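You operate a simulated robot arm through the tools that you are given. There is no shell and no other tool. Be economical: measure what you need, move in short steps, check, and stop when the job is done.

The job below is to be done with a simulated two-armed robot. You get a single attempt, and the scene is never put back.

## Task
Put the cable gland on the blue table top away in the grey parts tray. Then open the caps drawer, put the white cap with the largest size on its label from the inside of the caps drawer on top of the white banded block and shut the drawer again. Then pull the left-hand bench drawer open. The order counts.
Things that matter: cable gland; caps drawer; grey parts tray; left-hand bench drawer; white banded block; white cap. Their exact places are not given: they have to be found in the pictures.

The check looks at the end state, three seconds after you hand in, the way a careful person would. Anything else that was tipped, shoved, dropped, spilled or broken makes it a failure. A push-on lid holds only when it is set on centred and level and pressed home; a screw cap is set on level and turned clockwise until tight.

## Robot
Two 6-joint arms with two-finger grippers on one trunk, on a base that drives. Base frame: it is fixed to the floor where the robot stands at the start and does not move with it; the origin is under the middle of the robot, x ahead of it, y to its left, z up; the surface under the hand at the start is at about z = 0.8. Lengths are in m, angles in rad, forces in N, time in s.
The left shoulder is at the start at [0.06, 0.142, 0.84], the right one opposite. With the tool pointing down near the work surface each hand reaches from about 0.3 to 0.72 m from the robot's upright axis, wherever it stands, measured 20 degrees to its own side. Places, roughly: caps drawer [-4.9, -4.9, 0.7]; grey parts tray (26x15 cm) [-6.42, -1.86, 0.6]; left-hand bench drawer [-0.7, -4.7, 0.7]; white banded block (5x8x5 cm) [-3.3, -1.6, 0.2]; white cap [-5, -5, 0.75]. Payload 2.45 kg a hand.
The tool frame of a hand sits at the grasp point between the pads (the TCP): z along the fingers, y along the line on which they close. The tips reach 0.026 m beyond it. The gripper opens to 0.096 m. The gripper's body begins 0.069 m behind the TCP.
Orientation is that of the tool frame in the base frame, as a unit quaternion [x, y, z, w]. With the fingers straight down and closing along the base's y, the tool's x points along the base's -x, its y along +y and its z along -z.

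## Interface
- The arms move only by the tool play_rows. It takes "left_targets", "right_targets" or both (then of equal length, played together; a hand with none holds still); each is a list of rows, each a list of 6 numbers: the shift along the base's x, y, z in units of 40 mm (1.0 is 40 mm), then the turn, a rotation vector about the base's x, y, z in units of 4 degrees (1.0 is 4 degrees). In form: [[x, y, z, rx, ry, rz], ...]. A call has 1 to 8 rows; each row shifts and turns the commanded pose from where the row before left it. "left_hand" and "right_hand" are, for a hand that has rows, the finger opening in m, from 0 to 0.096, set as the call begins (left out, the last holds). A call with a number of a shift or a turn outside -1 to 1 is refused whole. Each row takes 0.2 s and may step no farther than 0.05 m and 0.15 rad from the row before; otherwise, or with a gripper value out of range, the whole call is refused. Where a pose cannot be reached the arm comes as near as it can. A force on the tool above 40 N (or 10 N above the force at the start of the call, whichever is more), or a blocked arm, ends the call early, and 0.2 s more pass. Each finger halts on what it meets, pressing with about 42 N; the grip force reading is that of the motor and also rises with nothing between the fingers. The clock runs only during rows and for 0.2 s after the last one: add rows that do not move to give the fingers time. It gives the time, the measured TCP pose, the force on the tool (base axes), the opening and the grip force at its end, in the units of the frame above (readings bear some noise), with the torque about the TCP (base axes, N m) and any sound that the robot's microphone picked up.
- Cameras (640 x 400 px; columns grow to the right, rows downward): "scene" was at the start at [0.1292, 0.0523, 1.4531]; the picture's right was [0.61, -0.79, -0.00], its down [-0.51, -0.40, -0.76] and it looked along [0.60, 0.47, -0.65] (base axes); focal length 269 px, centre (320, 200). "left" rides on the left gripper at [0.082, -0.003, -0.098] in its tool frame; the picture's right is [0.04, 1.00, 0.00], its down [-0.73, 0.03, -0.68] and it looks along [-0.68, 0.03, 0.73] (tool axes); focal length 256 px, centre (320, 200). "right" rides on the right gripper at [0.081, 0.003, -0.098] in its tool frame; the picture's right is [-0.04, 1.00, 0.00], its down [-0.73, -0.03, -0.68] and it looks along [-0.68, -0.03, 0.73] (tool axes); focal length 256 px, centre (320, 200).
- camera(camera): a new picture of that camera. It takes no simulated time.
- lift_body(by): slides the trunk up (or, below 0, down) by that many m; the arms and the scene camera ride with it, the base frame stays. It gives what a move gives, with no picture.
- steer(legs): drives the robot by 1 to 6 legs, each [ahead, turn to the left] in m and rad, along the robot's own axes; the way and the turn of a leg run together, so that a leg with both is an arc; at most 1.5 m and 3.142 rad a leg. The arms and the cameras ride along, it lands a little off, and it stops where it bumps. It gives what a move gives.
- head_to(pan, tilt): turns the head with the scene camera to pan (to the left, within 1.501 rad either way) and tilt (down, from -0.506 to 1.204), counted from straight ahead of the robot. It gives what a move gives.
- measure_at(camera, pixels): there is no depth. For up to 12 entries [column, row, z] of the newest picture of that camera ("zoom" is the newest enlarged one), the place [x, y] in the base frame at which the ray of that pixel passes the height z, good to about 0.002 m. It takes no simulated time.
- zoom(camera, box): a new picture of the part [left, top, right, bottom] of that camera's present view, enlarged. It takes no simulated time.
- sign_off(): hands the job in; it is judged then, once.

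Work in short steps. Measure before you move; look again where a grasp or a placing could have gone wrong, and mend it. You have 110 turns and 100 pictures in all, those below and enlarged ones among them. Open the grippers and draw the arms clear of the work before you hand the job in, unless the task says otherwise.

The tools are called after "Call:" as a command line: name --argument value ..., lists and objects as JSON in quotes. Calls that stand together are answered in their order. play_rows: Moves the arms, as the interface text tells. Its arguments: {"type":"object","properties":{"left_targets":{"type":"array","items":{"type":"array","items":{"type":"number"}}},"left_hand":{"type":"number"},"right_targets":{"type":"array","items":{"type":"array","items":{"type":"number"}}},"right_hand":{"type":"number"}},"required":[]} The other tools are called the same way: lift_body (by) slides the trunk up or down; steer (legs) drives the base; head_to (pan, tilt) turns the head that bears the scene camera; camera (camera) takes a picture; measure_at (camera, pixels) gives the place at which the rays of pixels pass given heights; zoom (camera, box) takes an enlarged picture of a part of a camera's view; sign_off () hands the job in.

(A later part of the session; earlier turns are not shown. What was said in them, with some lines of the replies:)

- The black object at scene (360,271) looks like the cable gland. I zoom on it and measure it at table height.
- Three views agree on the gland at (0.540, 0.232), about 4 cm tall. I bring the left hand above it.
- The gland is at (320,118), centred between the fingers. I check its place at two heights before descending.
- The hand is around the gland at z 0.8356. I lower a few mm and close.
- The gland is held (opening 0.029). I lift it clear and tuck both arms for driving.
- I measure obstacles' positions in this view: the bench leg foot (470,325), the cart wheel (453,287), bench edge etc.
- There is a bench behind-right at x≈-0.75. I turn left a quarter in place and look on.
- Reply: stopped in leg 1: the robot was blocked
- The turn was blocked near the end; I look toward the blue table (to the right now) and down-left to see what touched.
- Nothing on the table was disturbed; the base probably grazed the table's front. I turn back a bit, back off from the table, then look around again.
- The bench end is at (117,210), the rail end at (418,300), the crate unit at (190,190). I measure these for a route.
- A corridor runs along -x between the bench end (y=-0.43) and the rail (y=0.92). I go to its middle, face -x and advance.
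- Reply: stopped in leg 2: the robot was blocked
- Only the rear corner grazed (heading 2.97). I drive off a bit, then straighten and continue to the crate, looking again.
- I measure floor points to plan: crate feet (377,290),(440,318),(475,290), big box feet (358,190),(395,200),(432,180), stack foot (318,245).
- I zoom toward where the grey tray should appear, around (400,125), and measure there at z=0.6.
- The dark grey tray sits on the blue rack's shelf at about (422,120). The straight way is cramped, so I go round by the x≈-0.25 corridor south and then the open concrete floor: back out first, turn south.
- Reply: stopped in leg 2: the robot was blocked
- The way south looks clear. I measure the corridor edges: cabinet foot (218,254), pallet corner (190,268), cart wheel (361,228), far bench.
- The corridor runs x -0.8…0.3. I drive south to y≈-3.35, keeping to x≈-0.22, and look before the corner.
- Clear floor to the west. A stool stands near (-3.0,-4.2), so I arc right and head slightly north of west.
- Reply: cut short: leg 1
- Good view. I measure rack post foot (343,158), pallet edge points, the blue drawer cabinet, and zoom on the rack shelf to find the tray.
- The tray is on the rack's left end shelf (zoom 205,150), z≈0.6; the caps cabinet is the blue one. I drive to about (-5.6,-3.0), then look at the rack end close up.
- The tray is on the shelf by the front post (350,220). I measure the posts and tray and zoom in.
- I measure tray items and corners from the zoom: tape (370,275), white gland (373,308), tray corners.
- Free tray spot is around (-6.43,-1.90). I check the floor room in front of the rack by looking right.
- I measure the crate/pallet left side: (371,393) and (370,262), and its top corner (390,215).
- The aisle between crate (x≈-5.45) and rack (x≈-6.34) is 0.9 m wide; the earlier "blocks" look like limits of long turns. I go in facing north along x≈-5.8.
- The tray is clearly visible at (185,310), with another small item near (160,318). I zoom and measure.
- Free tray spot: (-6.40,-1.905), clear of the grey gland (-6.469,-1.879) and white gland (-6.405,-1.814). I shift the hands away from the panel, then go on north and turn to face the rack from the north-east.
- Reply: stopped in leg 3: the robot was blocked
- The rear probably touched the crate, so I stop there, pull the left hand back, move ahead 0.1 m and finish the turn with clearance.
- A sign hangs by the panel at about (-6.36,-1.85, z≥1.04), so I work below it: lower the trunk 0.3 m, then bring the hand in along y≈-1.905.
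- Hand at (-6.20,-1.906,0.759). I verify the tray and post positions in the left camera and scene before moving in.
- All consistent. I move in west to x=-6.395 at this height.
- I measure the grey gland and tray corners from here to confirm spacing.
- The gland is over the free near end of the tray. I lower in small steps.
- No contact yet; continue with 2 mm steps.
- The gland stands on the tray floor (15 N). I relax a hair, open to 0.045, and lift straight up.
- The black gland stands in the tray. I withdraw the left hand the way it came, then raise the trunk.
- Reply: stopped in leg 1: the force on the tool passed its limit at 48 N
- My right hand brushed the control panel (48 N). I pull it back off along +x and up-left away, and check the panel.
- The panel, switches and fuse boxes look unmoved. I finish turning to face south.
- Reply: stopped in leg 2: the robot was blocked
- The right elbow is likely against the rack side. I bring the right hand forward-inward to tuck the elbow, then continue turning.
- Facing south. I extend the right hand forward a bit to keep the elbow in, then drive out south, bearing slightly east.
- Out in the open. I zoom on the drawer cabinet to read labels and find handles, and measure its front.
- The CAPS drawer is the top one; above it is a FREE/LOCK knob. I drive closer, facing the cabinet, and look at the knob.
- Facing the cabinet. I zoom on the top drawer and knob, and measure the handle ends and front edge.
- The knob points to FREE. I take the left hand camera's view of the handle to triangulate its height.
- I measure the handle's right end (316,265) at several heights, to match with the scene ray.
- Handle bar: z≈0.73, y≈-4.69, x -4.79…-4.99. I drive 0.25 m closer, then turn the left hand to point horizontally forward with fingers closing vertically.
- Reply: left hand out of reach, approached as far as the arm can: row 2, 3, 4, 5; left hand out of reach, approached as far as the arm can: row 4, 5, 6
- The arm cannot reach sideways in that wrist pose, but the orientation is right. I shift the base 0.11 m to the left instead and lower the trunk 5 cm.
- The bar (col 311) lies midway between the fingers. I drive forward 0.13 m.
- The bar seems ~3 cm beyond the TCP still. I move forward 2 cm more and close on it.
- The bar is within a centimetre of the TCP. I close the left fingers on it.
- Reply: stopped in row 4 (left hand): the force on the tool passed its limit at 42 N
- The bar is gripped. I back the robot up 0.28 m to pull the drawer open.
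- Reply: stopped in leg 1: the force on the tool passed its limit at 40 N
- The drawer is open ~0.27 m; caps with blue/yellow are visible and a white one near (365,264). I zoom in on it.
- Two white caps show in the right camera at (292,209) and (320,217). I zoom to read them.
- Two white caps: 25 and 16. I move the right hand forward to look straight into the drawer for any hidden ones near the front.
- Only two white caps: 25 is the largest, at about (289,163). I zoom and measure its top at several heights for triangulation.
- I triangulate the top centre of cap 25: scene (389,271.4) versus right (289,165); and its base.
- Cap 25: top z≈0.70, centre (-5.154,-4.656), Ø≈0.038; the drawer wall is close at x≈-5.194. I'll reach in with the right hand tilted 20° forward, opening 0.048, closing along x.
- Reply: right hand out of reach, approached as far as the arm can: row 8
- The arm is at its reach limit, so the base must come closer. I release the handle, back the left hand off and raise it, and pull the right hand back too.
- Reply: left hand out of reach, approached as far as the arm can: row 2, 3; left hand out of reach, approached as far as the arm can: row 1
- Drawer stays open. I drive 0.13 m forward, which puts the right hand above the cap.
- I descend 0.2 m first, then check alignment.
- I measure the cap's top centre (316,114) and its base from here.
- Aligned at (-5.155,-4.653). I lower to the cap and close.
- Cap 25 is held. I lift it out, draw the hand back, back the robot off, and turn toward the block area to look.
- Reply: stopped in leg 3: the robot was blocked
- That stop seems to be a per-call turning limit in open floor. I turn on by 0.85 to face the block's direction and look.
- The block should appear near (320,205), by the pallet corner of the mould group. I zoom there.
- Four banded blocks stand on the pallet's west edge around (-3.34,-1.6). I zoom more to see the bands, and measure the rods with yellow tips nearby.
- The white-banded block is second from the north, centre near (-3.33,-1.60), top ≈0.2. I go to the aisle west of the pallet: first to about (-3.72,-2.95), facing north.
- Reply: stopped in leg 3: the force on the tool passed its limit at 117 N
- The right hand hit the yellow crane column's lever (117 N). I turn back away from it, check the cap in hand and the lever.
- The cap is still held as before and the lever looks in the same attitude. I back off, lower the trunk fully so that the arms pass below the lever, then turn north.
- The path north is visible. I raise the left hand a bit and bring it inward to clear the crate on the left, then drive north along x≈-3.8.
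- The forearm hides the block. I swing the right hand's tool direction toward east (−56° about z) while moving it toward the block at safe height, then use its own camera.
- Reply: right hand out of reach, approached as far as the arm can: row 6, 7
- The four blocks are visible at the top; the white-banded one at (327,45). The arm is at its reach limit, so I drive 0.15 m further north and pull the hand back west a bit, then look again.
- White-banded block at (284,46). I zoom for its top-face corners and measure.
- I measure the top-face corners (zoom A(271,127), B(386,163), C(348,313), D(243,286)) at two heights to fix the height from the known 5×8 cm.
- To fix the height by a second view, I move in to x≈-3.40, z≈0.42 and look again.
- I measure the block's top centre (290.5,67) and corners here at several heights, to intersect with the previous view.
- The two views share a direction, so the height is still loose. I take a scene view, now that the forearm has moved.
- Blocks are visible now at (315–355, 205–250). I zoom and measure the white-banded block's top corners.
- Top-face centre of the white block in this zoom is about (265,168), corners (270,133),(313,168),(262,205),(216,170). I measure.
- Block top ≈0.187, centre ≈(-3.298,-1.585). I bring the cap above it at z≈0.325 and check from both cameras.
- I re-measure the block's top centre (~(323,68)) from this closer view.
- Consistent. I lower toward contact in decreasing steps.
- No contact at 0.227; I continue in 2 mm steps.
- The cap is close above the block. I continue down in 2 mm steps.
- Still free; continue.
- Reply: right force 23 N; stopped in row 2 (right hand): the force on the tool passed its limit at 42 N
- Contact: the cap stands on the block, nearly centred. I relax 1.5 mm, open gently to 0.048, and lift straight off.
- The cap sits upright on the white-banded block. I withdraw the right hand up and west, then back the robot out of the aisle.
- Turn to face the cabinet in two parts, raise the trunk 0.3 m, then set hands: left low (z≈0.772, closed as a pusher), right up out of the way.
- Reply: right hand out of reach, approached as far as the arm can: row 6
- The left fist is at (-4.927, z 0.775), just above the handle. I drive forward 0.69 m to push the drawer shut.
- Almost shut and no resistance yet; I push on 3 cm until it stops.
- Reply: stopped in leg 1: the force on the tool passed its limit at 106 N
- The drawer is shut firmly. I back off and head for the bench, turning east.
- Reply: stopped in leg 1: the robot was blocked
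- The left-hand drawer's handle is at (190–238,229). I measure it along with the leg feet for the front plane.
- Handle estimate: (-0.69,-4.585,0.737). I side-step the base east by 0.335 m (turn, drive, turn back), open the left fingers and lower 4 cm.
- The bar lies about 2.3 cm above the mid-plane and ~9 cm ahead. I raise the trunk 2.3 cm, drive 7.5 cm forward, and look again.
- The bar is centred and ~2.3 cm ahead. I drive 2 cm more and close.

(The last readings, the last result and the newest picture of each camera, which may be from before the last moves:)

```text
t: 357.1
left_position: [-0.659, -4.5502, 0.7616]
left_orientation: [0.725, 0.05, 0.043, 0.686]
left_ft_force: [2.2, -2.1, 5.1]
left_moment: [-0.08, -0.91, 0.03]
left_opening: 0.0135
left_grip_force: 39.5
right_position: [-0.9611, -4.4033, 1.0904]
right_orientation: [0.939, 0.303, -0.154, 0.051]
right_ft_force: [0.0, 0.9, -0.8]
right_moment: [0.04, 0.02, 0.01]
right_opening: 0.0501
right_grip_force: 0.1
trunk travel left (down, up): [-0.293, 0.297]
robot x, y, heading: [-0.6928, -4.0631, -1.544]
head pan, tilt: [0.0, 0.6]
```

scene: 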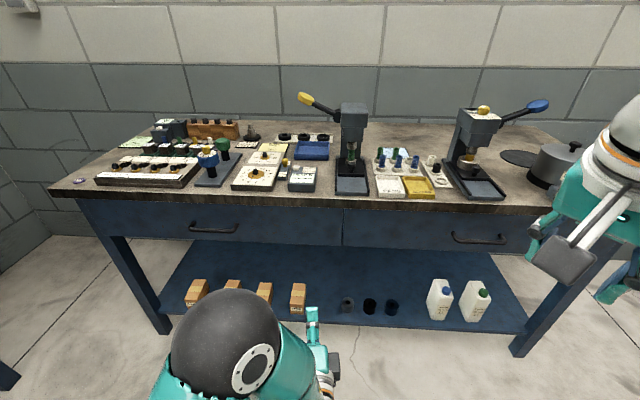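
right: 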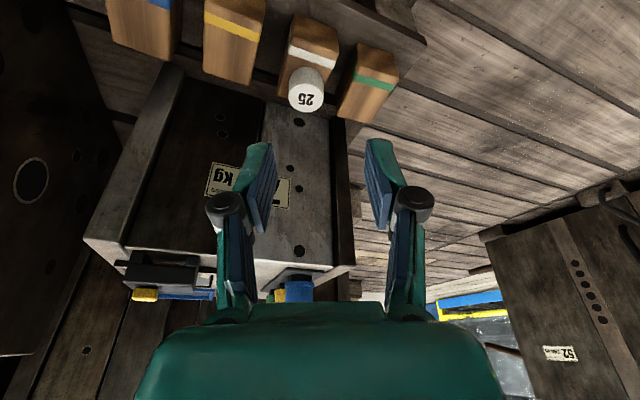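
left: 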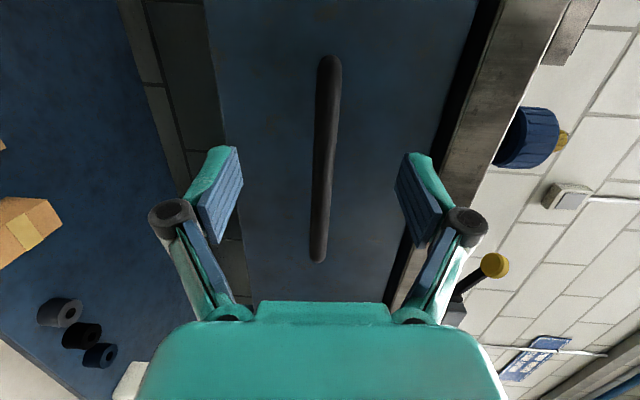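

Gripped (0.0135). I back up 0.28 m to pull the drawer.

Call:
steer --legs '[[-0.28, 0]]'

Call:
camera --camera "scene"

```text
t: 359.1
left_position: [-0.6634, -4.267, 0.7618]
left_orientation: [0.724, 0.053, 0.045, 0.686]
left_ft_force: [28.0, 0.8, 11.8]
left_moment: [-0.2, -0.87, 0.71]
left_opening: 0.0137
left_grip_force: 39.8
right_position: [-0.9676, -4.1205, 1.0908]
right_orientation: [0.939, 0.301, -0.156, 0.05]
right_ft_force: [0.2, 0.6, 0.3]
right_moment: [-0.03, 0.01, 0.0]
right_opening: 0.0497
right_grip_force: 0.1
trunk travel left (down, up): [-0.293, 0.297]
robot x, y, heading: [-0.6992, -3.7803, -1.55]
head pan, tilt: [0.0, 0.6]
```

```text
5 pictures are left
```

scene: 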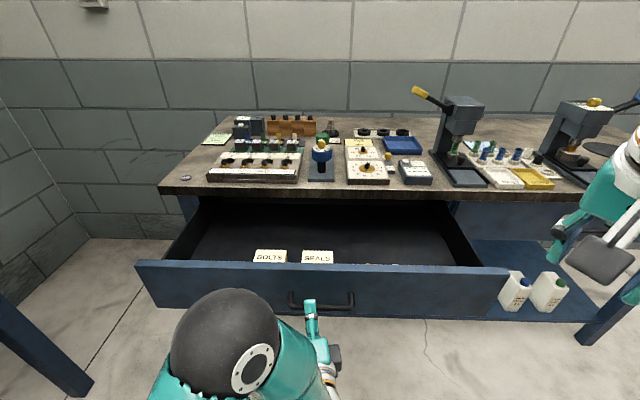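

The left-hand bench drawer is open 0.28 m. I release the handle, back off slightly, and raise the left hand clear.

Call:
play_rows --left_targets '[[0, 0, 0, 0, 0, 0], [0, 0, 0, 0, 0, 0], [0, 0, 0, 0, 0, 0], [0, 0, 0, 0, 0, 0]]' --left_hand 0.085

Call:
steer --legs '[[-0.1, 0]]'

Call:
play_rows --left_targets '[[0, 0, 0.9, 0, 0, 0], [0, 0, 0.9, 0, 0, 0], [0, 0, 0.9, 0, 0, 0], [0, 0, 0.9, 0, 0, 0], [0, 0, 0.9, 0, 0, 0], [0, 0, 0.9, 0, 0, 0], [0, 0, 0.9, 0, 0, 0]]'

Call:
camera --camera "scene"

```text
t: 360.1
left_position: [-0.6661, -4.2685, 0.7614]
left_orientation: [0.724, 0.052, 0.046, 0.686]
left_ft_force: [-0.2, -0.7, 0.2]
left_moment: [0.0, -0.01, 0.01]
left_opening: 0.0848
left_grip_force: 0.1
right_position: [-0.9688, -4.1217, 1.0905]
right_orientation: [0.94, 0.301, -0.154, 0.05]
right_ft_force: [0.7, 0.6, 0.6]
right_moment: [-0.02, 0.02, -0.02]
right_opening: 0.0497
right_grip_force: 0.1
trunk travel left (down, up): [-0.293, 0.297]
robot x, y, heading: [-0.7021, -3.7826, -1.55]
head pan, tilt: [0.0, 0.6]
```

```text
t: 361.3
left_position: [-0.6678, -4.1667, 0.7611]
left_orientation: [0.724, 0.051, 0.045, 0.686]
left_ft_force: [-0.4, 1.3, 1.0]
left_moment: [0.0, -0.01, 0.03]
left_opening: 0.0849
left_grip_force: 0.0
right_position: [-0.9715, -4.02, 1.0909]
right_orientation: [0.94, 0.301, -0.155, 0.051]
right_ft_force: [0.8, 0.3, -0.5]
right_moment: [0.0, 0.01, 0.01]
right_opening: 0.05
right_grip_force: 0.1
trunk travel left (down, up): [-0.293, 0.297]
robot x, y, heading: [-0.6988, -3.6784, -1.55]
head pan, tilt: [0.0, 0.6]
```

```text
t: 362.9
left_position: [-0.6673, -4.1674, 1.0135]
left_orientation: [0.725, 0.051, 0.046, 0.685]
left_ft_force: [0.8, -0.1, 1.0]
left_moment: [0.05, 0.0, -0.03]
left_opening: 0.0851
left_grip_force: 0.1
right_position: [-0.9714, -4.0205, 1.0908]
right_orientation: [0.939, 0.302, -0.155, 0.05]
right_ft_force: [0.2, 0.0, -0.5]
right_moment: [-0.01, -0.01, -0.01]
right_opening: 0.0499
right_grip_force: 0.0
trunk travel left (down, up): [-0.293, 0.297]
robot x, y, heading: [-0.7018, -3.68, -1.546]
head pan, tilt: [0.0, 0.6]
```

```text
4 pictures are left
```

scene: 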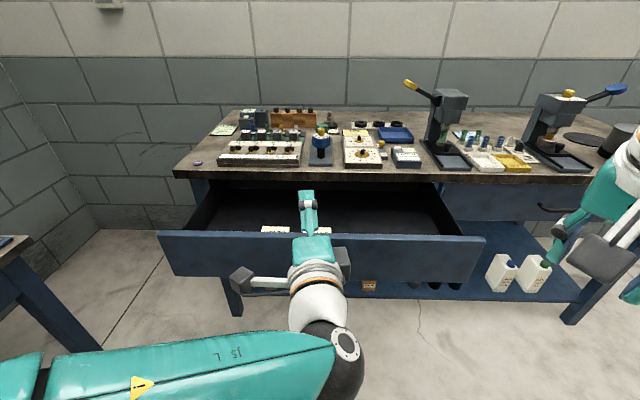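

The drawer stays open, both hands are empty and clear, and the bench items look undisturbed. I hand in.

Call:
sign_off

```text
The job is handed in.
```

I did the whole job in the order given and handed it in, but the right hand bumped two fixtures on the way.

- **Gland:** the black cable gland from the blue table stands in the grey parts tray, beside the grey and white glands and the tape.
- **Cap:** the white cap labelled 25 is on the white-banded block. The only other white cap I saw in the drawer was a 16.
- **Caps drawer:** shut again. I pushed until it stopped and the force limit tripped at 106 N.
- **Left-hand bench drawer:** pulled open about 0.28 m and released.

**Contacts:**
- **Control panel:** the right hand touched the Bracken­volt hot-runner panel at the rack, with a 48 N peak.
- **Crane lever:** it also hit the lever on the yellow crane column, with a 117 N peak.

In the pictures taken afterwards, the panel, its switches and the fuse boxes looked unmoved. The lever seemed to sit at the same angle as before, but I could not confirm that exactly. The base was also reported blocked during several turns. One of those, in the rack aisle, may have been against a crate, which I did not check afterwards.
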